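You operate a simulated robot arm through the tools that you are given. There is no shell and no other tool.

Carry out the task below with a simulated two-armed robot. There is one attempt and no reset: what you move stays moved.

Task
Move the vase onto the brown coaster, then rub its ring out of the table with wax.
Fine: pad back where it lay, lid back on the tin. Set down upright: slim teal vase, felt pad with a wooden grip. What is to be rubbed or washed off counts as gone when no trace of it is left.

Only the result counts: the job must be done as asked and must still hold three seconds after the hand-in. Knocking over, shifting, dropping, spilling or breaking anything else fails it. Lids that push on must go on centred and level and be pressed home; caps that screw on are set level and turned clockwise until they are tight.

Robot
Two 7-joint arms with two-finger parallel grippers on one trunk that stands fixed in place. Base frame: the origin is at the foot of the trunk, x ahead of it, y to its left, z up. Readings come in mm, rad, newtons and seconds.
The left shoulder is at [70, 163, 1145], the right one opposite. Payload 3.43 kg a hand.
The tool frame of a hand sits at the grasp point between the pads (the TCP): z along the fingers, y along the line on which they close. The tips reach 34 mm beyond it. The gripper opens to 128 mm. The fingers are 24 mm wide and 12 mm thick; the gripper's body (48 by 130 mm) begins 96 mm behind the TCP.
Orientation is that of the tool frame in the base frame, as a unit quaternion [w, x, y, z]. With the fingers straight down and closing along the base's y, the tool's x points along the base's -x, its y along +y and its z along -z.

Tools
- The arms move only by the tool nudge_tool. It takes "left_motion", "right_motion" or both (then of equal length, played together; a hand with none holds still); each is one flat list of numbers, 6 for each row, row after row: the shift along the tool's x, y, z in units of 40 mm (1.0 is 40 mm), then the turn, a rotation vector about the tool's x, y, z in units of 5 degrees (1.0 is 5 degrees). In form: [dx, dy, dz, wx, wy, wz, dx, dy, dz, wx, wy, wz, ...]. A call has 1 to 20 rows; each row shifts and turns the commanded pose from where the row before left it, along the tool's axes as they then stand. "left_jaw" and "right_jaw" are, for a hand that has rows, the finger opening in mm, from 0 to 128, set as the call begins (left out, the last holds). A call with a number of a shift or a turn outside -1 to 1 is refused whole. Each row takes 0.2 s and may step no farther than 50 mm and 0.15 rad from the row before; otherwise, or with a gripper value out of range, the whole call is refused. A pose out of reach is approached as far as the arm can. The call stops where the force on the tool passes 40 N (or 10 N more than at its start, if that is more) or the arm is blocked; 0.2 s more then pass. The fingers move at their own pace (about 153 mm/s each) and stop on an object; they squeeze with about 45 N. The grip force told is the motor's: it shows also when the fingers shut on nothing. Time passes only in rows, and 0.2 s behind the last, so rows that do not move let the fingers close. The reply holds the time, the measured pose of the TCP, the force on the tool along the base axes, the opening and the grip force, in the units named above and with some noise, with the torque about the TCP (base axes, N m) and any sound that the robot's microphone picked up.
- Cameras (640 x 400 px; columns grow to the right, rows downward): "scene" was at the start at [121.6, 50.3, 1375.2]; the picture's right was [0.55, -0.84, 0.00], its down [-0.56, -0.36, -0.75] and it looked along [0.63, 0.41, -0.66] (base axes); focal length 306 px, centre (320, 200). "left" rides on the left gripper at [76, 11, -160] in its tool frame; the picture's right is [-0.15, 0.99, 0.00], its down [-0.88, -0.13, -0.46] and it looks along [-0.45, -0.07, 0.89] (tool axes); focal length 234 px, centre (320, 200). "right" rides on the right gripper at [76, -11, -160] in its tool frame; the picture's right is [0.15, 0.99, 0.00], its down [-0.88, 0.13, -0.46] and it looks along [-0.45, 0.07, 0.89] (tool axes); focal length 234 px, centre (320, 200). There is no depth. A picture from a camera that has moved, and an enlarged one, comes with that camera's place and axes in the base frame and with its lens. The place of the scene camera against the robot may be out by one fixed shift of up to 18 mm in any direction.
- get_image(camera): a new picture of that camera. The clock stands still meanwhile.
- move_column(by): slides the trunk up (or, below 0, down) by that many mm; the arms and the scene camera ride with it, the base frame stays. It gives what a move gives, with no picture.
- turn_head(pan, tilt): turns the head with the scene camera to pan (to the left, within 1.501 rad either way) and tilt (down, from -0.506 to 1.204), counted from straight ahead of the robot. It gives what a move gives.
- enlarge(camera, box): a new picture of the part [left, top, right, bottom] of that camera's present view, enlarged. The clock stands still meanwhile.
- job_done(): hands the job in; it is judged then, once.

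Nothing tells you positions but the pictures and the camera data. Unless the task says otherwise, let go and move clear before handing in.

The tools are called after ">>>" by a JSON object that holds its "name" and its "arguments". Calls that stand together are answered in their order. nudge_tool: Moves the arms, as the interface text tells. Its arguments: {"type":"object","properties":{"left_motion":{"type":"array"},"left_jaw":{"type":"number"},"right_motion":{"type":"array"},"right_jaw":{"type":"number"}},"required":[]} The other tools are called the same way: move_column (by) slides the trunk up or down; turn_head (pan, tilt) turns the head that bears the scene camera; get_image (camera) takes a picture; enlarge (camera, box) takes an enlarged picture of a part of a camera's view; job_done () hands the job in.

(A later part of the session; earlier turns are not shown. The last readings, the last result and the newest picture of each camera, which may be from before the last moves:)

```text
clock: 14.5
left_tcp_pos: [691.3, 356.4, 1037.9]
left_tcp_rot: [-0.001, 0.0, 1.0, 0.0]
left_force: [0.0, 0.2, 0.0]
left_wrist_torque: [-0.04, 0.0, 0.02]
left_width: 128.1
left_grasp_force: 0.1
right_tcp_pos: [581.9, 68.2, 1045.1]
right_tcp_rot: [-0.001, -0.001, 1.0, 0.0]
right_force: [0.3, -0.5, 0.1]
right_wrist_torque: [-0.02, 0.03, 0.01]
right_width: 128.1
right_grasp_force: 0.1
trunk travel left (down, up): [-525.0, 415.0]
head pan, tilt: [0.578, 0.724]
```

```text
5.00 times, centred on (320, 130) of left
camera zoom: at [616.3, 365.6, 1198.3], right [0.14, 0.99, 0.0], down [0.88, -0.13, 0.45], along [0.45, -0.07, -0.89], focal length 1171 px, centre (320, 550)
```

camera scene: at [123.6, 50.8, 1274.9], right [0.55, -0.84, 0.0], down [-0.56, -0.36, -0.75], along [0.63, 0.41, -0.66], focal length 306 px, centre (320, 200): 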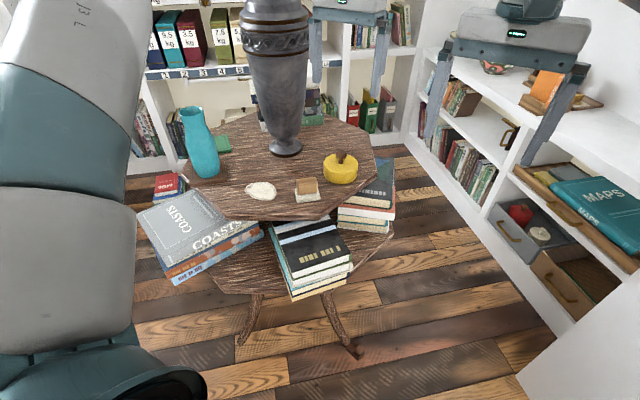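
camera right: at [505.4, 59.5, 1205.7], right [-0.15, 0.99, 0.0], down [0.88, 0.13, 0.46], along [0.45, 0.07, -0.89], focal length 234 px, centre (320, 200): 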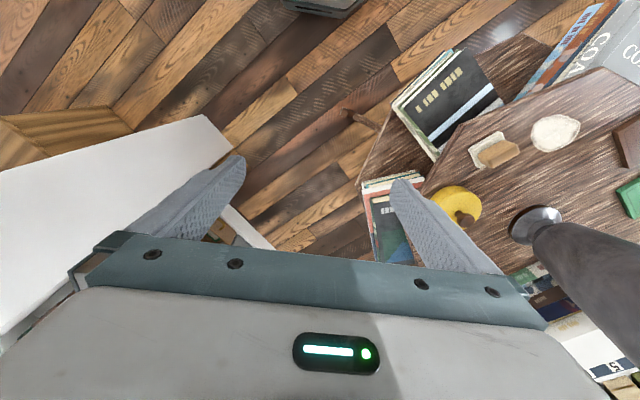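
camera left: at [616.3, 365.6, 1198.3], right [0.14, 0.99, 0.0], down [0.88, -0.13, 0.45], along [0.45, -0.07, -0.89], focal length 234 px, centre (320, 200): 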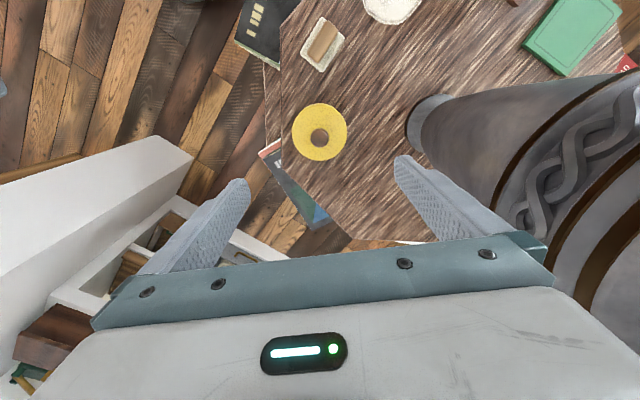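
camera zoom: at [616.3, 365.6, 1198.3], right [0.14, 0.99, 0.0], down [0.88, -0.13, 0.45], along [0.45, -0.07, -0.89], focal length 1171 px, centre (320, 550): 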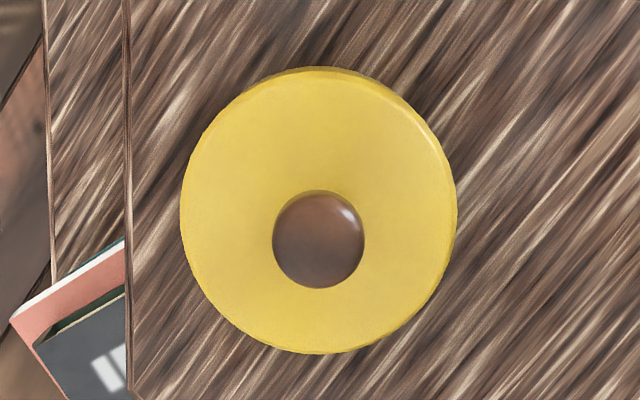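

The view from above puts the tin's axis at (688.5, 353.3), the lid top near z = 820 and the knob top near z = 860. I'll lower over the knob with the jaws at 80 mm.

>>> {"name": "nudge_tool", "arguments": {"left_motion": [0.07, -0.078, 0, 0, 0, 0, 0, 0, 0.9, 0, 0, 0, 0, 0, 0.9, 0, 0, 0, 0, 0, 0.9, 0, 0, 0, 0, 0, 0.9, 0, 0, 0], "left_jaw": 80}}

>>> {"name": "get_image", "arguments": {"camera": "left"}}

>>> {"name": "enlarge", "arguments": {"camera": "scene", "box": [270, 80, 400, 200]}}

```text
clock: 15.7
left_tcp_pos: [687.7, 350.3, 895.5]
left_tcp_rot: [0.0, -0.001, 1.0, -0.001]
left_force: [-0.8, 0.9, 0.0]
left_wrist_torque: [-0.02, 0.02, -0.02]
left_width: 79.8
left_grasp_force: 0.1
right_tcp_pos: [581.3, 68.1, 1046.5]
right_tcp_rot: [-0.001, -0.001, 1.0, 0.0]
right_force: [-1.3, 0.0, -0.1]
right_wrist_torque: [-0.01, 0.03, -0.06]
right_width: 128.0
right_grasp_force: 0.1
trunk travel left (down, up): [-525.0, 415.0]
head pan, tilt: [0.578, 0.724]
```

```text
taken
camera left: at [613.1, 360.3, 1055.3], right [0.15, 0.99, 0.0], down [0.88, -0.13, 0.46], along [0.45, -0.07, -0.89], focal length 234 px, centre (320, 200)
```

left: 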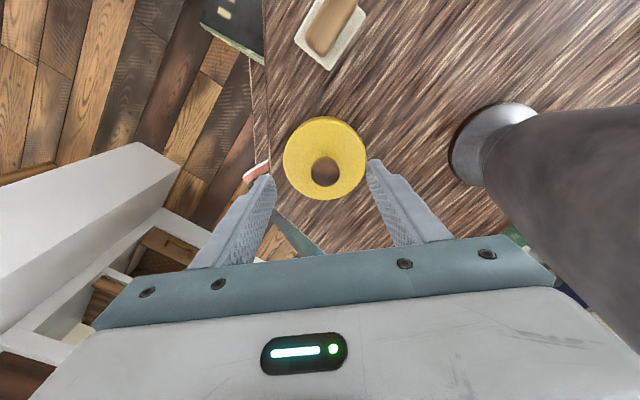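

```text
3.33 times, centred on (335, 140) of scene
camera zoom: at [122.4, 50.7, 1275.1], right [0.55, -0.84, 0.0], down [-0.56, -0.36, -0.75], along [0.63, 0.41, -0.66], focal length 1019 px, centre (270, 400)
```

zoom: 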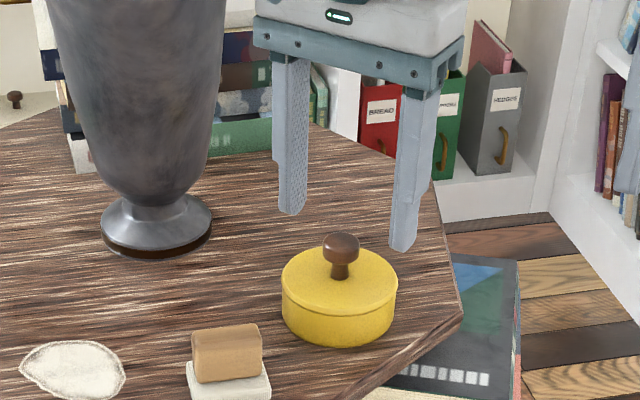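

>>> {"name": "nudge_tool", "arguments": {"left_motion": [0, 0, 0, 0, 0, 0]}}

>>> {"name": "nudge_tool", "arguments": {"left_motion": [0, 0, 0, 0, 0, 0]}}

>>> {"name": "enlarge", "arguments": {"camera": "left", "box": [250, 100, 390, 220]}}

```text
clock: 16.1
left_tcp_pos: [689.0, 348.6, 896.5]
left_tcp_rot: [0.001, 0.0, 1.0, 0.0]
left_force: [-0.4, 0.8, 0.8]
left_wrist_torque: [0.0, 0.0, -0.03]
left_width: 80.0
left_grasp_force: 0.1
right_tcp_pos: [581.1, 68.4, 1046.5]
right_tcp_rot: [0.0, -0.001, 1.0, 0.0]
right_force: [-0.1, -0.4, -0.5]
right_wrist_torque: [-0.02, 0.01, -0.01]
right_width: 128.1
right_grasp_force: 0.1
trunk travel left (down, up): [-525.0, 415.0]
head pan, tilt: [0.578, 0.724]
```

```text
clock: 16.5
left_tcp_pos: [689.1, 350.0, 897.0]
left_tcp_rot: [0.0, 0.001, 1.0, 0.0]
left_force: [0.6, 0.3, 0.1]
left_wrist_torque: [-0.02, 0.04, -0.03]
left_width: 79.9
left_grasp_force: 0.1
right_tcp_pos: [580.3, 68.5, 1046.2]
right_tcp_rot: [0.0, -0.001, 1.0, 0.001]
right_force: [-0.1, 0.1, 0.1]
right_wrist_torque: [-0.02, 0.01, 0.01]
right_width: 128.0
right_grasp_force: 0.0
trunk travel left (down, up): [-525.0, 415.0]
head pan, tilt: [0.578, 0.724]
```

```text
3.33 times, centred on (320, 160) of left
camera zoom: at [612.5, 360.0, 1056.2], right [0.15, 0.99, 0.0], down [0.88, -0.13, 0.46], along [0.45, -0.07, -0.89], focal length 781 px, centre (320, 333)
```

zoom: 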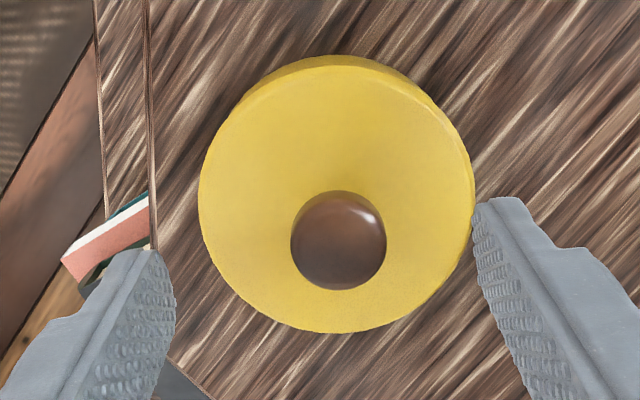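

I'm about 4 mm off in y, so I'll correct that and descend so the fingertips end just above the lid top.

>>> {"name": "nudge_tool", "arguments": {"left_motion": [0, 0.092, 0, 0, 0, 0, 0, 0, 0.45, 0, 0, 0, 0, 0, 0.43, 0, 0, 0], "left_jaw": 80}}

>>> {"name": "enlarge", "arguments": {"camera": "left", "box": [250, 100, 390, 220]}}

>>> {"name": "enlarge", "arguments": {"camera": "scene", "box": [300, 100, 380, 190]}}

```text
clock: 17.3
left_tcp_pos: [688.4, 355.8, 860.7]
left_tcp_rot: [0.0, 0.001, 1.0, 0.0]
left_force: [-0.5, -0.3, 0.5]
left_wrist_torque: [0.04, -0.06, 0.0]
left_width: 79.9
left_grasp_force: 0.1
right_tcp_pos: [580.5, 69.9, 1046.3]
right_tcp_rot: [0.0, -0.002, 1.0, 0.0]
right_force: [-0.4, 0.4, -0.2]
right_wrist_torque: [-0.03, 0.0, -0.02]
right_width: 128.0
right_grasp_force: 0.0
trunk travel left (down, up): [-525.0, 415.0]
head pan, tilt: [0.578, 0.724]
```

```text
3.33 times, centred on (320, 160) of left
camera zoom: at [612.6, 365.2, 1020.5], right [0.15, 0.99, 0.0], down [0.88, -0.13, 0.46], along [0.45, -0.07, -0.89], focal length 781 px, centre (320, 333)
```

zoom: 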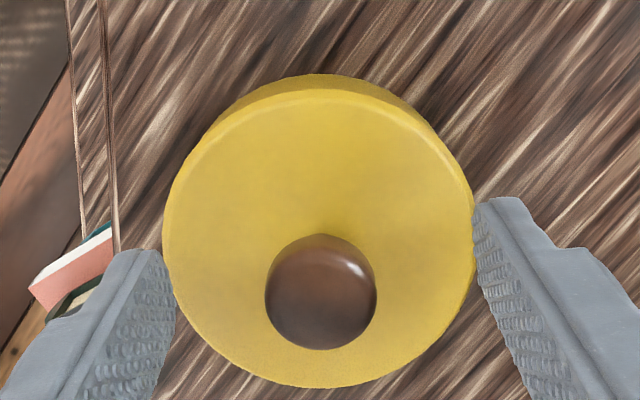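

```text
4.44 times, centred on (340, 145) of scene
camera zoom: at [121.9, 50.5, 1275.2], right [0.55, -0.84, 0.0], down [-0.56, -0.36, -0.75], along [0.63, 0.41, -0.66], focal length 1359 px, centre (231, 444)
```

zoom: 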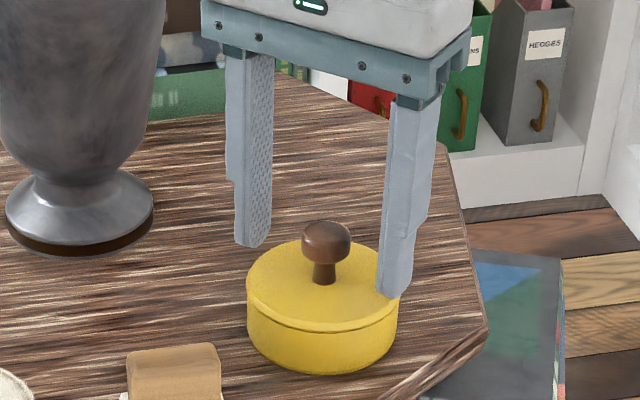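

The knob is now centred between the fingers, with the tips just above the lid. I'll close on the knob.

>>> {"name": "nudge_tool", "arguments": {"left_motion": [0, 0, 0, 0, 0, 0, 0, 0, 0, 0, 0, 0, 0, 0, 0, 0, 0, 0], "left_jaw": 10}}

>>> {"name": "enlarge", "arguments": {"camera": "left", "box": [250, 100, 390, 220]}}

>>> {"name": "enlarge", "arguments": {"camera": "scene", "box": [300, 100, 380, 190]}}

```text
clock: 18.1
left_tcp_pos: [689.0, 356.4, 859.9]
left_tcp_rot: [0.0, 0.0, 1.0, 0.0]
left_force: [0.4, -0.2, 0.3]
left_wrist_torque: [0.01, 0.01, -0.01]
left_width: 25.9
left_grasp_force: 45.0
right_tcp_pos: [580.6, 67.9, 1047.5]
right_tcp_rot: [0.0, 0.0, 1.0, 0.0]
right_force: [0.4, 0.2, -0.7]
right_wrist_torque: [-0.03, -0.04, 0.02]
right_width: 127.9
right_grasp_force: 0.2
trunk travel left (down, up): [-525.0, 415.0]
head pan, tilt: [0.578, 0.724]
heard: snap
```

```text
3.33 times, centred on (320, 160) of left
camera zoom: at [612.5, 365.1, 1020.5], right [0.15, 0.99, 0.0], down [0.88, -0.13, 0.46], along [0.45, -0.07, -0.89], focal length 781 px, centre (320, 333)
```

zoom: 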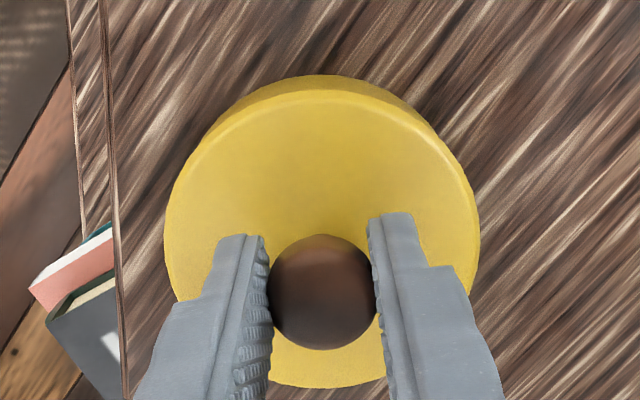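

```text
4.44 times, centred on (340, 145) of scene
camera zoom: at [121.8, 50.3, 1275.1], right [0.55, -0.84, 0.0], down [-0.56, -0.36, -0.75], along [0.63, 0.41, -0.66], focal length 1359 px, centre (231, 444)
```

zoom: 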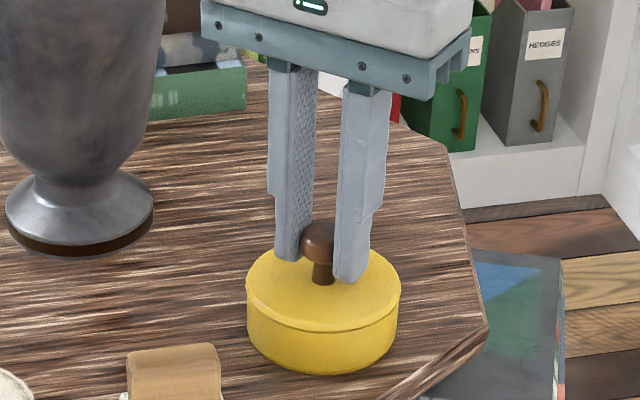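

I'm gripping the knob at 25.9 mm and heard a snap, probably the lid coming free, since it shifted about 1 mm. I'll lift a few millimetres and check whether the tin stays down.

>>> {"name": "nudge_tool", "arguments": {"left_motion": [0, 0, -0.1, 0, 0, 0, 0, 0, -0.1, 0, 0, 0]}}

>>> {"name": "enlarge", "arguments": {"camera": "scene", "box": [300, 100, 380, 190]}}

>>> {"name": "enlarge", "arguments": {"camera": "left", "box": [250, 100, 390, 220]}}

```text
clock: 18.7
left_tcp_pos: [686.5, 355.5, 867.3]
left_tcp_rot: [-0.001, 0.0, 1.0, 0.0]
left_force: [-0.1, 1.4, 0.8]
left_wrist_torque: [0.01, -0.01, -0.01]
left_width: 26.0
left_grasp_force: 45.0
right_tcp_pos: [579.8, 68.8, 1046.2]
right_tcp_rot: [0.0, -0.002, 1.0, 0.0]
right_force: [-0.4, 0.4, -0.6]
right_wrist_torque: [-0.01, 0.02, -0.07]
right_width: 127.9
right_grasp_force: 0.1
trunk travel left (down, up): [-525.0, 415.0]
head pan, tilt: [0.578, 0.724]
```

```text
4.44 times, centred on (340, 145) of scene
camera zoom: at [121.8, 50.2, 1275.1], right [0.55, -0.84, 0.0], down [-0.56, -0.36, -0.75], along [0.63, 0.41, -0.66], focal length 1359 px, centre (231, 444)
```

zoom: 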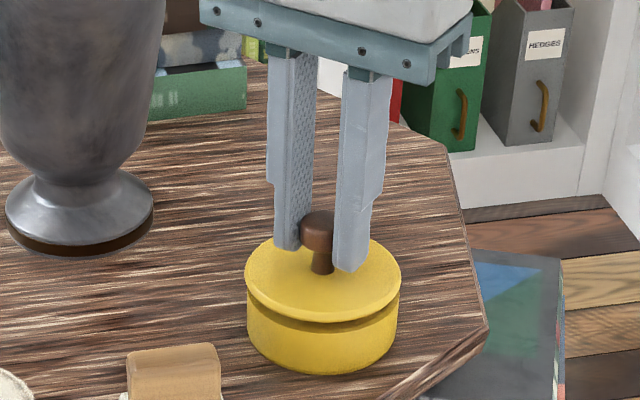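

```text
3.33 times, centred on (320, 160) of left
camera zoom: at [611.0, 364.9, 1028.8], right [0.15, 0.99, 0.0], down [0.88, -0.13, 0.45], along [0.45, -0.07, -0.89], focal length 781 px, centre (320, 333)
```

zoom: 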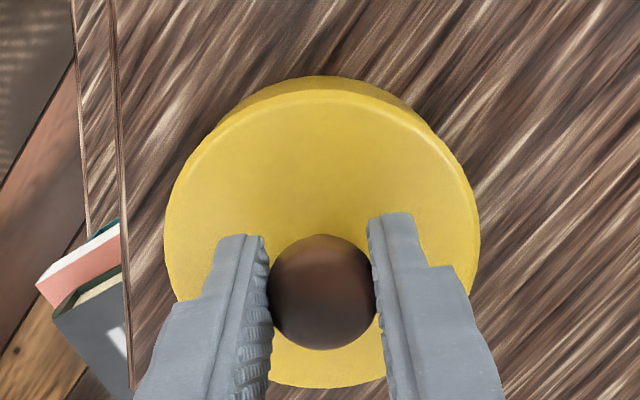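

The lid lifts off by itself and the tin stays on the table. I'll lift it clear.

>>> {"name": "nudge_tool", "arguments": {"left_motion": [0, 0, -0.2, 0, 0, 0, 0, 0, -0.4, 0, 0, 0, 0, 0, -0.7, 0, 0, 0, 0, 0, -0.5, 0, 0, 0]}}

>>> {"name": "enlarge", "arguments": {"camera": "scene", "box": [300, 80, 380, 190]}}

>>> {"name": "get_image", "arguments": {"camera": "left"}}

>>> {"name": "enlarge", "arguments": {"camera": "right", "box": [390, 90, 560, 260]}}

```text
clock: 19.7
left_tcp_pos: [687.9, 354.1, 941.3]
left_tcp_rot: [0.001, -0.001, 1.0, 0.0]
left_force: [0.0, -0.2, -0.6]
left_wrist_torque: [0.02, -0.02, 0.02]
left_width: 26.0
left_grasp_force: 45.1
right_tcp_pos: [580.3, 68.0, 1046.5]
right_tcp_rot: [0.0, -0.001, 1.0, 0.0]
right_force: [-0.3, -0.9, -0.1]
right_wrist_torque: [-0.03, 0.02, 0.02]
right_width: 127.8
right_grasp_force: 0.1
trunk travel left (down, up): [-525.0, 415.0]
head pan, tilt: [0.578, 0.724]
```

```text
3.64 times, centred on (340, 135) of scene
camera zoom: at [121.5, 50.1, 1275.2], right [0.55, -0.84, 0.0], down [-0.56, -0.36, -0.75], along [0.63, 0.41, -0.66], focal length 1112 px, centre (247, 436)
```

zoom: 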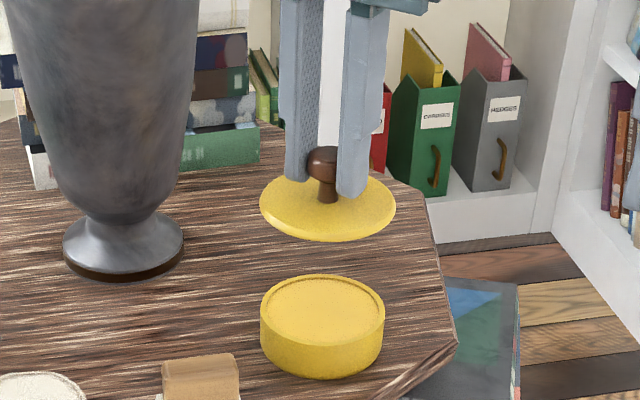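

```text
taken
camera left: at [611.4, 364.9, 1102.1], right [0.15, 0.99, 0.0], down [0.88, -0.13, 0.46], along [0.45, -0.07, -0.89], focal length 234 px, centre (320, 200)
```

left: 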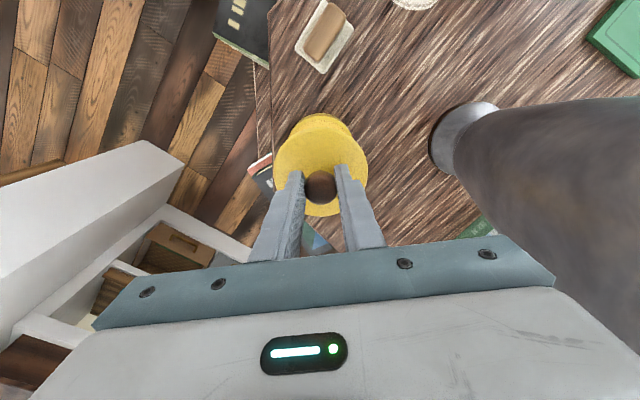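

```text
2.35 times, centred on (475, 175) of right
camera zoom: at [505.0, 58.6, 1205.9], right [-0.15, 0.99, 0.0], down [0.88, 0.13, 0.46], along [0.45, 0.07, -0.89], focal length 551 px, centre (-45, 259)
```

zoom: 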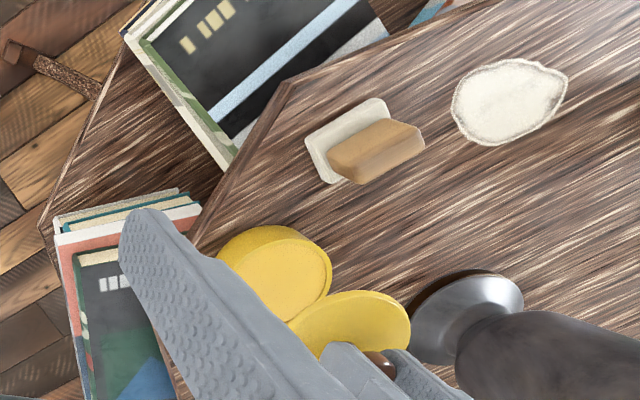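

The lid is off and yellow wax is visible in the tin. I'll set the lid on clear table at about (624, 441), turning the hand 45° first so the gripper stays clear of the urn.

>>> {"name": "nudge_tool", "arguments": {"left_motion": [0, 0, 0, 0, 0, -1, 0, 0, 0, 0, 0, -1, 0, 0, 0, 0, 0, -1, 0, 0, 0, 0, 0, -1, 0, 0, 0, 0, 0, -1, 0, 0, 0, 0, 0, -1, 0, 0, 0, 0, 0, -1, 0, 0, 0, 0, 0, -1, 0, 0, 0, 0, 0, -1]}}

>>> {"name": "get_image", "arguments": {"camera": "scene"}}

>>> {"name": "get_image", "arguments": {"camera": "left"}}

```text
clock: 21.7
left_tcp_pos: [685.9, 353.5, 941.9]
left_tcp_rot: [0.0, -0.382, 0.924, 0.0]
left_force: [0.2, 0.2, 0.1]
left_wrist_torque: [0.01, 0.01, 0.03]
left_width: 25.8
left_grasp_force: 44.9
right_tcp_pos: [581.2, 67.8, 1046.2]
right_tcp_rot: [-0.001, -0.001, 1.0, -0.001]
right_force: [0.2, 0.0, -0.5]
right_wrist_torque: [-0.01, -0.03, -0.01]
right_width: 128.0
right_grasp_force: 0.1
trunk travel left (down, up): [-525.0, 415.0]
head pan, tilt: [0.578, 0.724]
```

```text
taken
camera scene: at [121.8, 50.3, 1275.2], right [0.55, -0.84, 0.0], down [-0.56, -0.36, -0.75], along [0.63, 0.41, -0.66], focal length 306 px, centre (320, 200)
```

scene: 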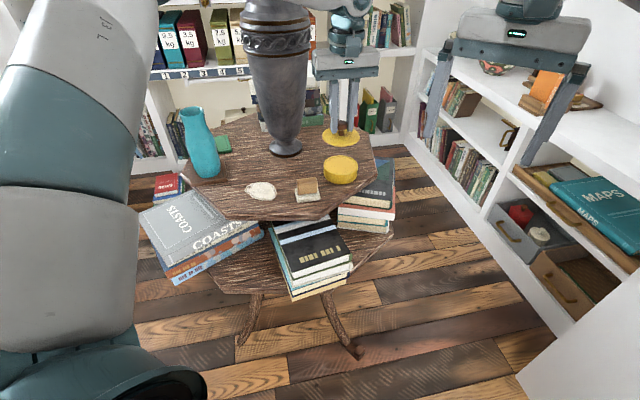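

```text
taken
camera left: at [625.3, 307.6, 1101.4], right [-0.6, 0.8, 0.0], down [0.71, 0.53, 0.46], along [0.37, 0.27, -0.89], focal length 234 px, centre (320, 200)
```

left: 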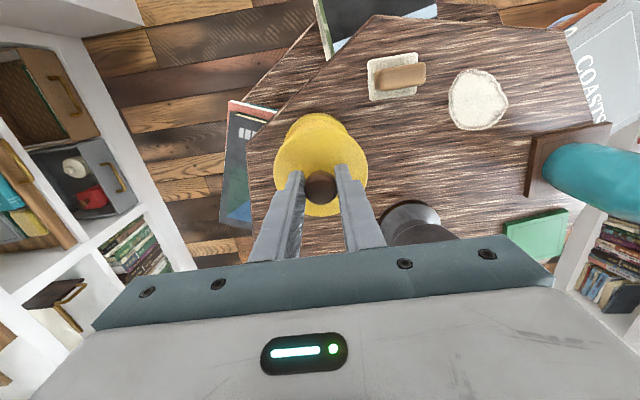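

>>> {"name": "nudge_tool", "arguments": {"left_motion": [-0.1, 0.66, 0, 0, 0, 0, -0.11, 0.66, 0, 0, 0, 0, -0.11, 0.66, 0, 0, 0, 0, -0.11, 0.66, 0, 0, 0, 0]}}

>>> {"name": "get_image", "arguments": {"camera": "left"}}

>>> {"name": "enlarge", "arguments": {"camera": "scene", "box": [220, 30, 400, 200]}}

>>> {"name": "get_image", "arguments": {"camera": "right"}}

```text
clock: 22.7
left_tcp_pos: [624.0, 442.1, 941.6]
left_tcp_rot: [0.001, -0.383, 0.924, -0.001]
left_force: [-0.5, -0.3, -0.5]
left_wrist_torque: [-0.02, -0.01, -0.02]
left_width: 26.0
left_grasp_force: 45.1
right_tcp_pos: [580.7, 70.3, 1045.7]
right_tcp_rot: [0.001, 0.0, 1.0, 0.0]
right_force: [-0.1, 1.2, 0.3]
right_wrist_torque: [-0.03, -0.04, 0.02]
right_width: 127.8
right_grasp_force: 0.0
trunk travel left (down, up): [-525.0, 415.0]
head pan, tilt: [0.578, 0.724]
```

```text
taken
camera left: at [561.9, 395.1, 1102.6], right [-0.6, 0.8, 0.0], down [0.71, 0.53, 0.46], along [0.37, 0.27, -0.89], focal length 234 px, centre (320, 200)
```

left: 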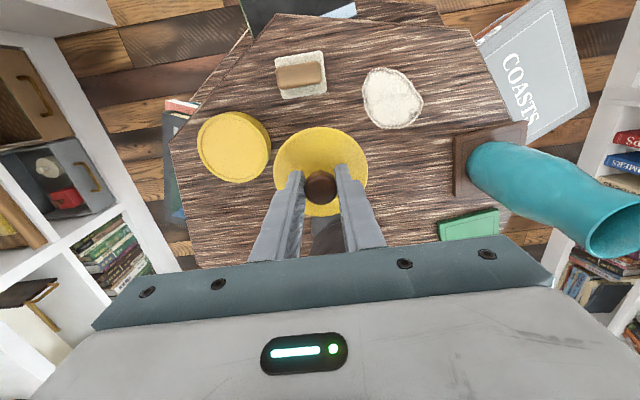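

```text
2.35 times, centred on (310, 115) of scene
camera zoom: at [121.0, 51.1, 1275.2], right [0.55, -0.84, 0.0], down [-0.56, -0.36, -0.75], along [0.63, 0.41, -0.66], focal length 720 px, centre (344, 400)
```

zoom: 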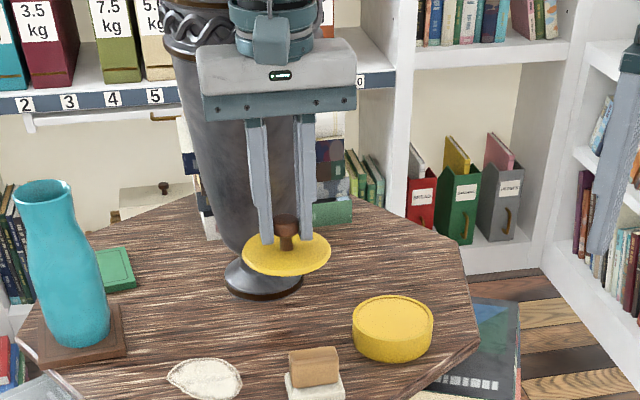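

```text
taken
camera right: at [504.5, 59.6, 1206.1], right [-0.15, 0.99, 0.0], down [0.88, 0.13, 0.46], along [0.45, 0.07, -0.89], focal length 234 px, centre (320, 200)
```

right: 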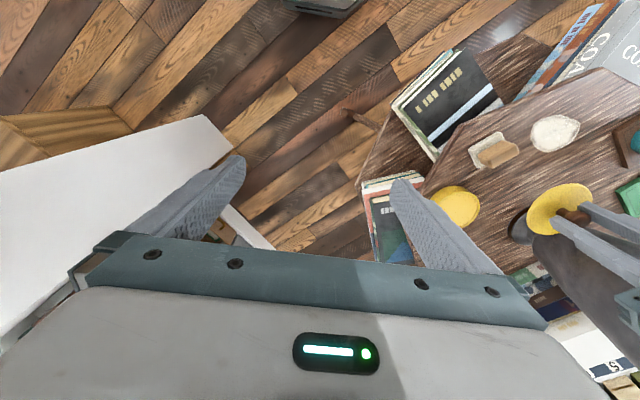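

The lid hangs over free table, clear of the urn. I'll lower it.

>>> {"name": "nudge_tool", "arguments": {"left_motion": [0, 0, 0.8, 0, 0, 0, 0, 0, 0.8, 0, 0, 0, 0, 0, 0.6, 0, 0, 0, 0, 0, 0.3, 0, 0, 0]}}

>>> {"name": "enlarge", "arguments": {"camera": "scene", "box": [240, 60, 380, 200]}}

>>> {"name": "get_image", "arguments": {"camera": "left"}}

```text
clock: 23.7
left_tcp_pos: [624.5, 439.2, 840.5]
left_tcp_rot: [0.0, -0.383, 0.924, 0.0]
left_force: [-0.2, 0.6, 0.1]
left_wrist_torque: [0.04, 0.01, 0.03]
left_width: 26.1
left_grasp_force: 45.0
right_tcp_pos: [579.8, 68.0, 1045.6]
right_tcp_rot: [0.0, -0.001, 1.0, 0.0]
right_force: [-0.3, 0.0, 0.6]
right_wrist_torque: [-0.02, 0.0, -0.02]
right_width: 127.8
right_grasp_force: 0.1
trunk travel left (down, up): [-525.0, 415.0]
head pan, tilt: [0.578, 0.724]
```

```text
2.86 times, centred on (310, 130) of scene
camera zoom: at [121.8, 50.5, 1275.2], right [0.55, -0.84, 0.0], down [-0.56, -0.36, -0.75], along [0.63, 0.41, -0.66], focal length 874 px, centre (349, 400)
```

zoom: 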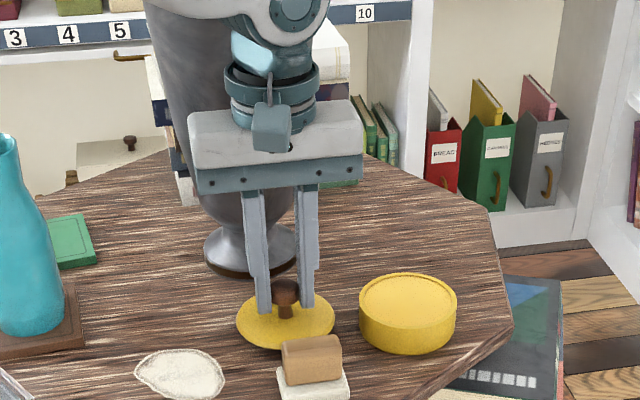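

```text
taken
camera left: at [562.8, 394.6, 1001.3], right [-0.6, 0.8, 0.0], down [0.71, 0.53, 0.46], along [0.37, 0.27, -0.89], focal length 234 px, centre (320, 200)
```

left: 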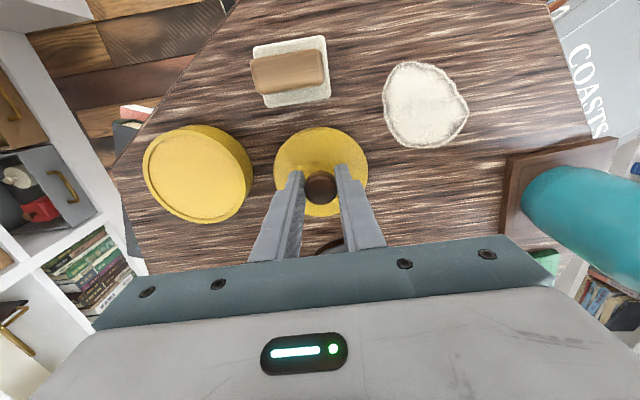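

>>> {"name": "nudge_tool", "arguments": {"left_motion": [0, 0, 0.1, 0, 0, 0, 0, 0, 0.07, 0, 0, 0]}}

>>> {"name": "nudge_tool", "arguments": {"left_motion": [0, 0, 0.05, 0, 0, 0]}}

>>> {"name": "nudge_tool", "arguments": {"left_motion": [0, 0, 0.05, 0, 0, 0]}}

```text
clock: 24.3
left_tcp_pos: [625.3, 441.8, 834.9]
left_tcp_rot: [0.0, -0.382, 0.924, 0.0]
left_force: [0.4, -0.2, -0.4]
left_wrist_torque: [-0.02, 0.01, 0.0]
left_width: 26.2
left_grasp_force: 44.7
right_tcp_pos: [580.7, 68.3, 1046.2]
right_tcp_rot: [0.0, -0.001, 1.0, 0.0]
right_force: [-0.4, 0.4, -0.1]
right_wrist_torque: [0.01, -0.01, -0.01]
right_width: 128.3
right_grasp_force: 0.0
trunk travel left (down, up): [-525.0, 415.0]
head pan, tilt: [0.578, 0.724]
```

```text
clock: 24.7
left_tcp_pos: [623.5, 441.5, 833.0]
left_tcp_rot: [0.0, -0.383, 0.924, 0.0]
left_force: [0.8, -0.5, 0.6]
left_wrist_torque: [0.01, 0.01, -0.01]
left_width: 25.9
left_grasp_force: 44.9
right_tcp_pos: [580.7, 66.8, 1045.4]
right_tcp_rot: [0.0, -0.001, 1.0, -0.001]
right_force: [0.4, -0.9, -0.5]
right_wrist_torque: [0.04, -0.02, -0.01]
right_width: 128.2
right_grasp_force: 0.1
trunk travel left (down, up): [-525.0, 415.0]
head pan, tilt: [0.578, 0.724]
```

```text
clock: 25.1
left_tcp_pos: [623.2, 441.7, 830.9]
left_tcp_rot: [0.001, -0.382, 0.924, 0.0]
left_force: [0.5, 0.2, -0.9]
left_wrist_torque: [-0.01, -0.02, -0.02]
left_width: 26.1
left_grasp_force: 44.4
right_tcp_pos: [580.0, 67.9, 1046.4]
right_tcp_rot: [0.0, 0.0, 1.0, 0.0]
right_force: [0.6, 0.7, 0.5]
right_wrist_torque: [-0.01, 0.02, -0.02]
right_width: 127.8
right_grasp_force: 0.1
trunk travel left (down, up): [-525.0, 415.0]
head pan, tilt: [0.578, 0.724]
```

>>> {"name": "nudge_tool", "arguments": {"left_motion": [0, 0, 0.04, 0, 0, 0]}}

>>> {"name": "nudge_tool", "arguments": {"left_motion": [0, 0, 0.03, 0, 0, 0]}}

>>> {"name": "enlarge", "arguments": {"camera": "scene", "box": [270, 120, 340, 180]}}

```text
clock: 25.5
left_tcp_pos: [625.1, 440.7, 830.4]
left_tcp_rot: [0.001, -0.383, 0.924, -0.001]
left_force: [1.0, 0.4, 5.0]
left_wrist_torque: [0.01, 0.06, 0.0]
left_width: 26.1
left_grasp_force: 44.6
right_tcp_pos: [581.7, 67.5, 1046.0]
right_tcp_rot: [0.0, -0.001, 1.0, 0.0]
right_force: [0.3, 0.0, 0.2]
right_wrist_torque: [0.01, 0.01, 0.03]
right_width: 127.9
right_grasp_force: 0.1
trunk travel left (down, up): [-525.0, 415.0]
head pan, tilt: [0.578, 0.724]
```

```text
clock: 25.9
left_tcp_pos: [623.9, 441.3, 830.3]
left_tcp_rot: [0.002, -0.383, 0.924, 0.0]
left_force: [2.1, 1.9, 11.6]
left_wrist_torque: [0.04, -0.01, 0.02]
left_width: 26.0
left_grasp_force: 45.2
right_tcp_pos: [580.0, 69.0, 1047.2]
right_tcp_rot: [0.0, 0.0, 1.0, 0.001]
right_force: [0.2, 0.2, 0.3]
right_wrist_torque: [0.05, 0.01, 0.03]
right_width: 128.2
right_grasp_force: 0.0
trunk travel left (down, up): [-525.0, 415.0]
head pan, tilt: [0.578, 0.724]
```

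```text
6.67 times, centred on (305, 150) of scene
camera zoom: at [120.7, 49.8, 1275.5], right [0.55, -0.84, 0.0], down [-0.56, -0.36, -0.75], along [0.63, 0.41, -0.66], focal length 2039 px, centre (420, 533)
```

zoom: 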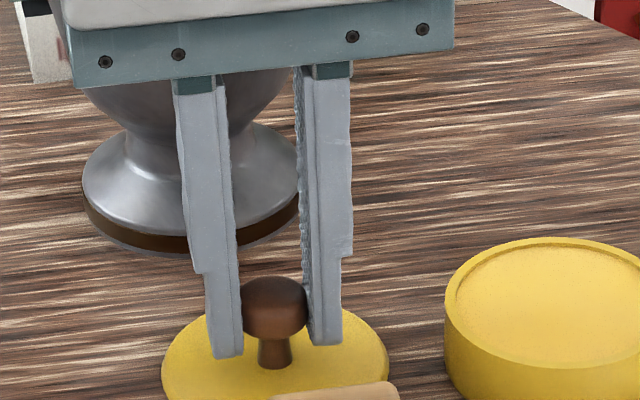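

The lid touched the table at TCP z ≈ 830. I'll ease off the pressure, open the fingers and rise straight up.

>>> {"name": "nudge_tool", "arguments": {"left_motion": [0, 0, -0.05, 0, 0, 0]}}

>>> {"name": "nudge_tool", "arguments": {"left_motion": [0, 0, 0, 0, 0, 0, 0, 0, 0, 0, 0, 0], "left_jaw": 60}}

>>> {"name": "nudge_tool", "arguments": {"left_motion": [0, 0, -0.4, 0, 0, 0, 0, 0, -0.8, 0, 0, 0, 0, 0, -0.9, 0, 0, 0, 0, 0, -0.9, 0, 0, 0]}}

>>> {"name": "get_image", "arguments": {"camera": "left"}}

>>> {"name": "enlarge", "arguments": {"camera": "scene", "box": [240, 100, 380, 220]}}

```text
clock: 26.3
left_tcp_pos: [624.4, 440.5, 829.8]
left_tcp_rot: [-0.001, -0.382, 0.924, 0.0]
left_force: [2.7, 0.3, 5.3]
left_wrist_torque: [0.09, -0.26, -0.03]
left_width: 26.0
left_grasp_force: 44.5
right_tcp_pos: [580.6, 68.0, 1045.8]
right_tcp_rot: [0.0, -0.001, 1.0, 0.0]
right_force: [0.5, -0.1, 0.2]
right_wrist_torque: [0.01, 0.01, 0.0]
right_width: 127.8
right_grasp_force: 0.0
trunk travel left (down, up): [-525.0, 415.0]
head pan, tilt: [0.578, 0.724]
```

```text
clock: 26.9
left_tcp_pos: [624.0, 440.2, 829.5]
left_tcp_rot: [0.0, -0.383, 0.924, 0.0]
left_force: [0.1, -0.4, -0.1]
left_wrist_torque: [0.01, 0.02, 0.01]
left_width: 59.8
left_grasp_force: 0.0
right_tcp_pos: [580.5, 67.9, 1046.6]
right_tcp_rot: [0.0, -0.001, 1.0, 0.001]
right_force: [0.0, -0.2, 0.0]
right_wrist_torque: [-0.02, -0.02, 0.03]
right_width: 127.9
right_grasp_force: 0.1
trunk travel left (down, up): [-525.0, 415.0]
head pan, tilt: [0.578, 0.724]
```

```text
clock: 27.9
left_tcp_pos: [626.3, 440.8, 950.7]
left_tcp_rot: [0.001, -0.383, 0.924, 0.0]
left_force: [-0.2, -0.2, 0.7]
left_wrist_torque: [0.02, -0.01, 0.0]
left_width: 60.0
left_grasp_force: 0.0
right_tcp_pos: [580.8, 67.1, 1047.1]
right_tcp_rot: [0.0, 0.0, 1.0, 0.0]
right_force: [-0.6, 0.5, 0.2]
right_wrist_torque: [-0.02, 0.01, -0.02]
right_width: 128.0
right_grasp_force: 0.1
trunk travel left (down, up): [-525.0, 415.0]
head pan, tilt: [0.578, 0.724]
```

```text
taken
camera left: at [564.2, 393.3, 1111.1], right [-0.6, 0.8, 0.0], down [0.71, 0.53, 0.46], along [0.37, 0.27, -0.89], focal length 234 px, centre (320, 200)
```

left: 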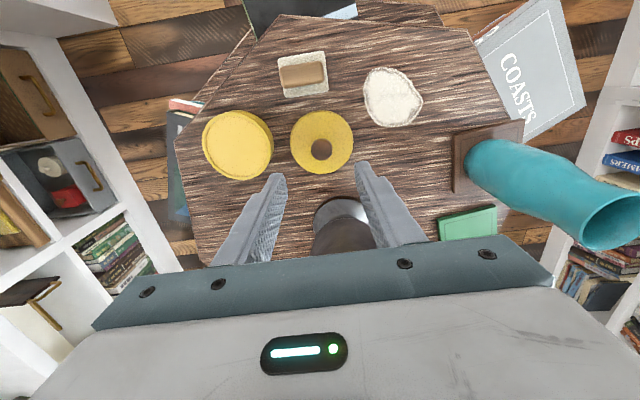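

```text
3.33 times, centred on (310, 160) of scene
camera zoom: at [121.0, 49.5, 1275.2], right [0.55, -0.84, 0.0], down [-0.56, -0.36, -0.75], along [0.63, 0.41, -0.66], focal length 1019 px, centre (353, 333)
```

zoom: 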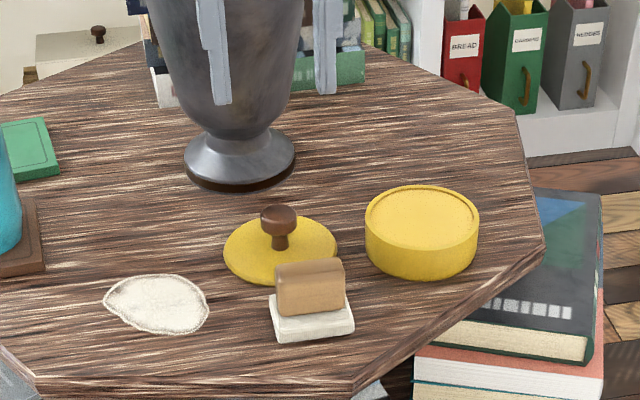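

The lid lies safely on the table. Next I'll move above the pad and turn the hand 85° so the fingers close across the narrow side of its grip.

>>> {"name": "nudge_tool", "arguments": {"left_motion": [0.72, -0.083, 0, 0, 0, 0, 0.72, -0.083, 0, 0, 0, 0, 0.72, -0.083, 0, 0, 0, 0, 0, 0, 0, 0, 0, 1, 0, 0, 0, 0, 0, 1, 0, 0, 0, 0, 0, 1, 0, 0, 0, 0, 0, 1, 0, 0, 0, 0, 0, 1, 0, 0, 0, 0, 0, 1, 0, 0, 0, 0, 0, 1, 0, 0, 0, 0, 0, 1, 0, 0, 0, 0, 0, 1, 0, 0, 0, 0, 0, 1, 0, 0, 0, 0, 0, 1, 0, 0, 0, 0, 0, 1, 0, 0, 0, 0, 0, 1, 0, 0, 0, 0, 0, 1, 0, 0, 0, 0, 0, 1, 0, 0, 0, 0, 0, 1, 0, 0, 0, 0, 0, 1]}}

>>> {"name": "get_image", "arguments": {"camera": "left"}}

>>> {"name": "enlarge", "arguments": {"camera": "left", "box": [250, 60, 390, 200]}}

>>> {"name": "get_image", "arguments": {"camera": "scene"}}

```text
clock: 32.1
left_tcp_pos: [571.4, 373.4, 950.2]
left_tcp_rot: [0.001, 0.343, 0.939, 0.0]
left_force: [0.3, 0.3, -0.5]
left_wrist_torque: [0.02, 0.01, 0.02]
left_width: 59.9
left_grasp_force: 0.1
right_tcp_pos: [581.2, 69.0, 1046.5]
right_tcp_rot: [-0.001, 0.0, 1.0, 0.0]
right_force: [-0.1, 0.6, 0.0]
right_wrist_torque: [0.01, 0.04, 0.01]
right_width: 128.2
right_grasp_force: 0.1
trunk travel left (down, up): [-525.0, 415.0]
head pan, tilt: [0.578, 0.724]
```

```text
taken
camera left: at [519.7, 429.7, 1110.5], right [0.75, 0.66, 0.0], down [0.59, -0.67, 0.46], along [0.3, -0.34, -0.89], focal length 234 px, centre (320, 200)
```

left: 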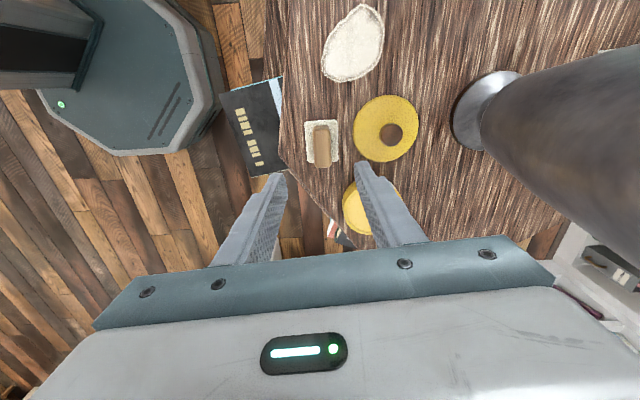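

```text
2.86 times, centred on (320, 130) of left
camera zoom: at [519.7, 429.7, 1110.5], right [0.75, 0.66, 0.0], down [0.59, -0.67, 0.46], along [0.3, -0.34, -0.89], focal length 669 px, centre (320, 400)
```

zoom: 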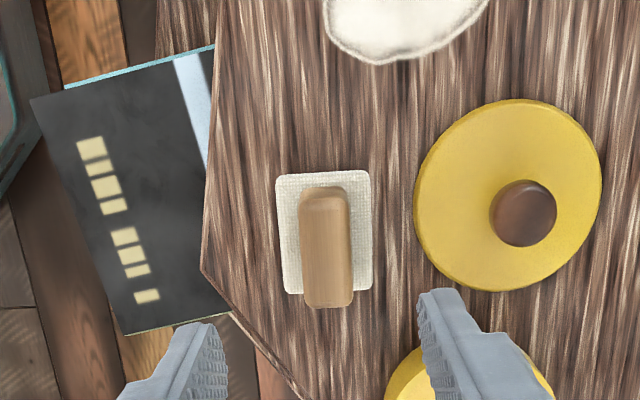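

```text
taken
camera scene: at [121.7, 50.3, 1275.2], right [0.55, -0.84, 0.0], down [-0.56, -0.36, -0.75], along [0.63, 0.41, -0.66], focal length 306 px, centre (320, 200)
```

scene: 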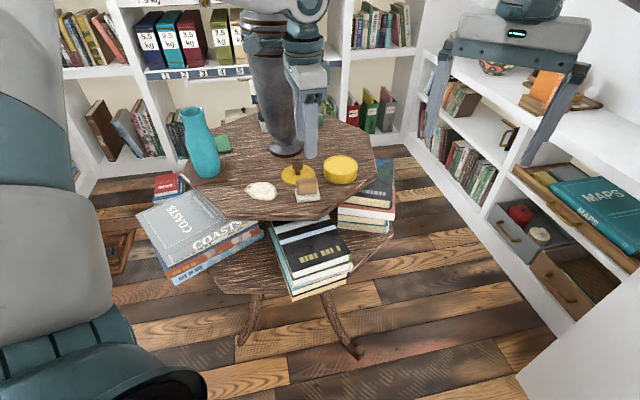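

The pad is rotated 45°, with its centre near (570.3, 376.8). I'll fine-tune the hand, set the jaws to 40 mm to stay clear of the lid, and descend partway.

>>> {"name": "nudge_tool", "arguments": {"left_motion": [0.07, 0.055, 0, 0, 0, 0.88, 0, 0, 0.6, 0, 0, 0, 0, 0, 0.7, 0, 0, 0, 0, 0, 0.7, 0, 0, 0], "left_jaw": 42}}

>>> {"name": "get_image", "arguments": {"camera": "left"}}

>>> {"name": "enlarge", "arguments": {"camera": "left", "box": [250, 60, 390, 200]}}

>>> {"name": "enlarge", "arguments": {"camera": "scene", "box": [260, 110, 360, 210]}}

```text
clock: 33.1
left_tcp_pos: [570.8, 376.3, 870.4]
left_tcp_rot: [-0.001, 0.377, 0.926, 0.0]
left_force: [-0.8, -0.2, 0.0]
left_wrist_torque: [0.03, 0.05, -0.01]
left_width: 41.9
left_grasp_force: 0.1
right_tcp_pos: [582.2, 69.5, 1046.3]
right_tcp_rot: [-0.001, -0.001, 1.0, 0.0]
right_force: [0.4, 0.6, -0.4]
right_wrist_torque: [0.01, 0.02, 0.01]
right_width: 128.2
right_grasp_force: 0.1
trunk travel left (down, up): [-525.0, 415.0]
head pan, tilt: [0.578, 0.724]
```

```text
taken
camera left: at [524.8, 436.9, 1030.9], right [0.8, 0.6, 0.0], down [0.54, -0.71, 0.46], along [0.28, -0.36, -0.89], focal length 234 px, centre (320, 200)
```

left: 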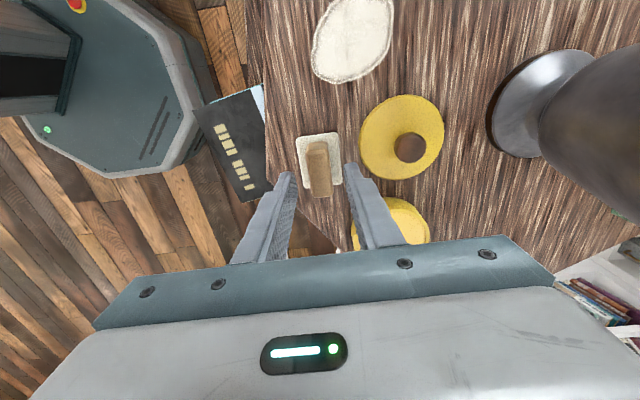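

```text
2.86 times, centred on (320, 130) of left
camera zoom: at [524.8, 436.9, 1030.9], right [0.8, 0.6, 0.0], down [0.54, -0.71, 0.46], along [0.28, -0.36, -0.89], focal length 669 px, centre (320, 400)
```

zoom: 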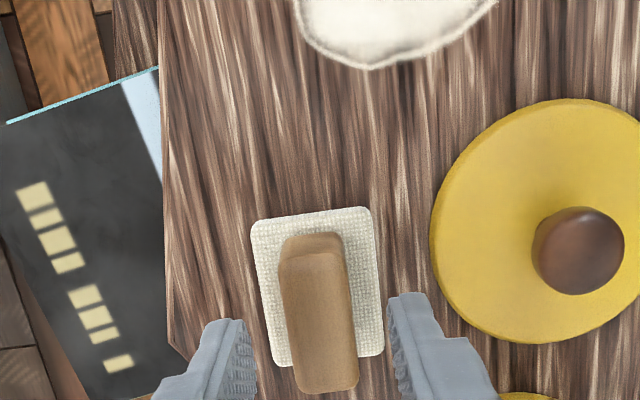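

```text
4.00 times, centred on (310, 160) of scene
camera zoom: at [122.4, 50.5, 1275.1], right [0.55, -0.84, 0.0], down [-0.56, -0.36, -0.75], along [0.63, 0.41, -0.66], focal length 1223 px, centre (360, 360)
```

zoom: 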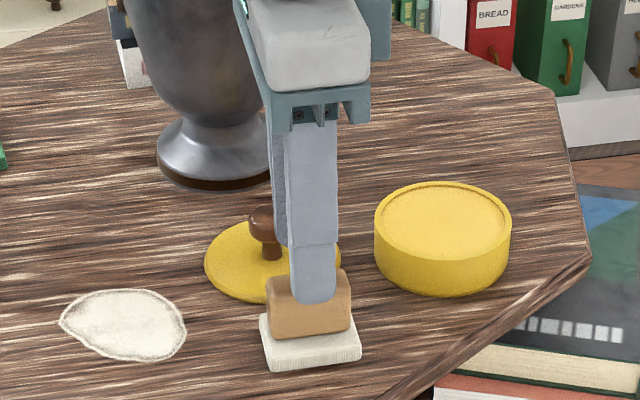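

The grip is centred between the fingers and well aligned. I'll descend the last 40 mm and close.

>>> {"name": "nudge_tool", "arguments": {"left_motion": [0, 0, 0.5, 0, 0, 0, 0, 0, 0.5, 0, 0, 0], "left_jaw": 42}}

>>> {"name": "enlarge", "arguments": {"camera": "left", "box": [250, 100, 390, 240]}}

>>> {"name": "enlarge", "arguments": {"camera": "scene", "box": [270, 140, 350, 210]}}

```text
clock: 33.7
left_tcp_pos: [569.8, 377.0, 831.8]
left_tcp_rot: [0.0, 0.378, 0.926, 0.0]
left_force: [-0.4, 1.0, 1.0]
left_wrist_torque: [0.01, 0.04, 0.01]
left_width: 42.0
left_grasp_force: 0.0
right_tcp_pos: [581.9, 68.9, 1046.3]
right_tcp_rot: [0.0, -0.001, 1.0, 0.0]
right_force: [-0.4, -0.2, 0.8]
right_wrist_torque: [-0.03, 0.04, 0.02]
right_width: 128.0
right_grasp_force: 0.1
trunk travel left (down, up): [-525.0, 415.0]
head pan, tilt: [0.578, 0.724]
```

```text
2.86 times, centred on (320, 170) of left
camera zoom: at [523.3, 436.5, 991.6], right [0.8, 0.6, 0.0], down [0.54, -0.71, 0.46], along [0.28, -0.36, -0.89], focal length 669 px, centre (320, 286)
```

zoom: 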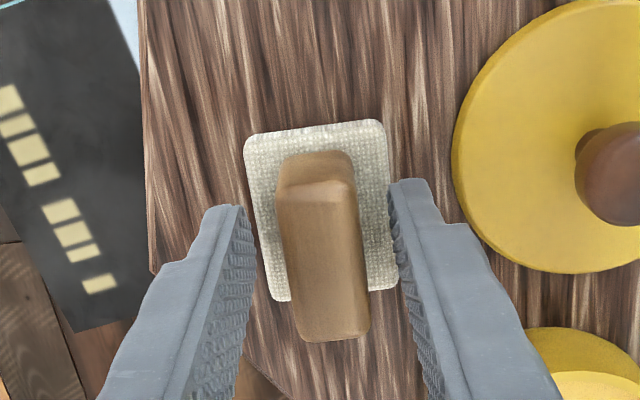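

```text
5.71 times, centred on (310, 175) of scene
camera zoom: at [121.8, 50.4, 1275.2], right [0.55, -0.84, 0.0], down [-0.56, -0.36, -0.75], along [0.63, 0.41, -0.66], focal length 1748 px, centre (377, 343)
```

zoom: 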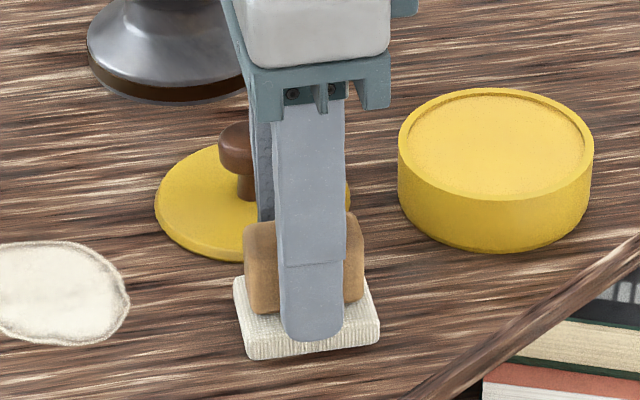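

>>> {"name": "nudge_tool", "arguments": {"left_motion": [0, 0, 0, 0, 0, 0, 0, 0, 0, 0, 0, 0, 0, 0, 0, 0, 0, 0], "left_jaw": 5}}

>>> {"name": "enlarge", "arguments": {"camera": "left", "box": [250, 100, 390, 240]}}

>>> {"name": "enlarge", "arguments": {"camera": "scene", "box": [270, 140, 350, 210]}}

```text
clock: 34.5
left_tcp_pos: [569.8, 376.0, 833.9]
left_tcp_rot: [0.001, 0.378, 0.926, 0.0]
left_force: [-0.3, 0.1, 1.5]
left_wrist_torque: [-0.03, -0.02, 0.04]
left_width: 21.4
left_grasp_force: 45.4
right_tcp_pos: [580.3, 67.9, 1046.0]
right_tcp_rot: [0.0, 0.0, 1.0, -0.001]
right_force: [-0.1, 1.2, 0.6]
right_wrist_torque: [0.02, -0.01, 0.01]
right_width: 127.8
right_grasp_force: 0.0
trunk travel left (down, up): [-525.0, 415.0]
head pan, tilt: [0.578, 0.724]
```

```text
2.86 times, centred on (320, 170) of left
camera zoom: at [523.1, 436.4, 992.0], right [0.8, 0.6, 0.0], down [0.54, -0.71, 0.46], along [0.28, -0.36, -0.89], focal length 669 px, centre (320, 286)
```

zoom: 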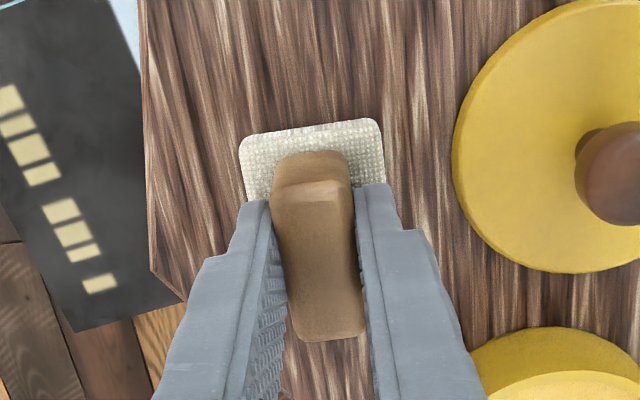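

```text
5.71 times, centred on (310, 175) of scene
camera zoom: at [121.5, 50.2, 1275.2], right [0.55, -0.84, 0.0], down [-0.56, -0.36, -0.75], along [0.63, 0.41, -0.66], focal length 1748 px, centre (377, 343)
```

zoom: 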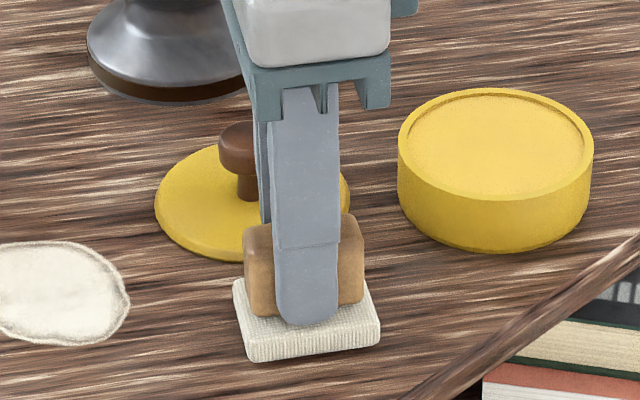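

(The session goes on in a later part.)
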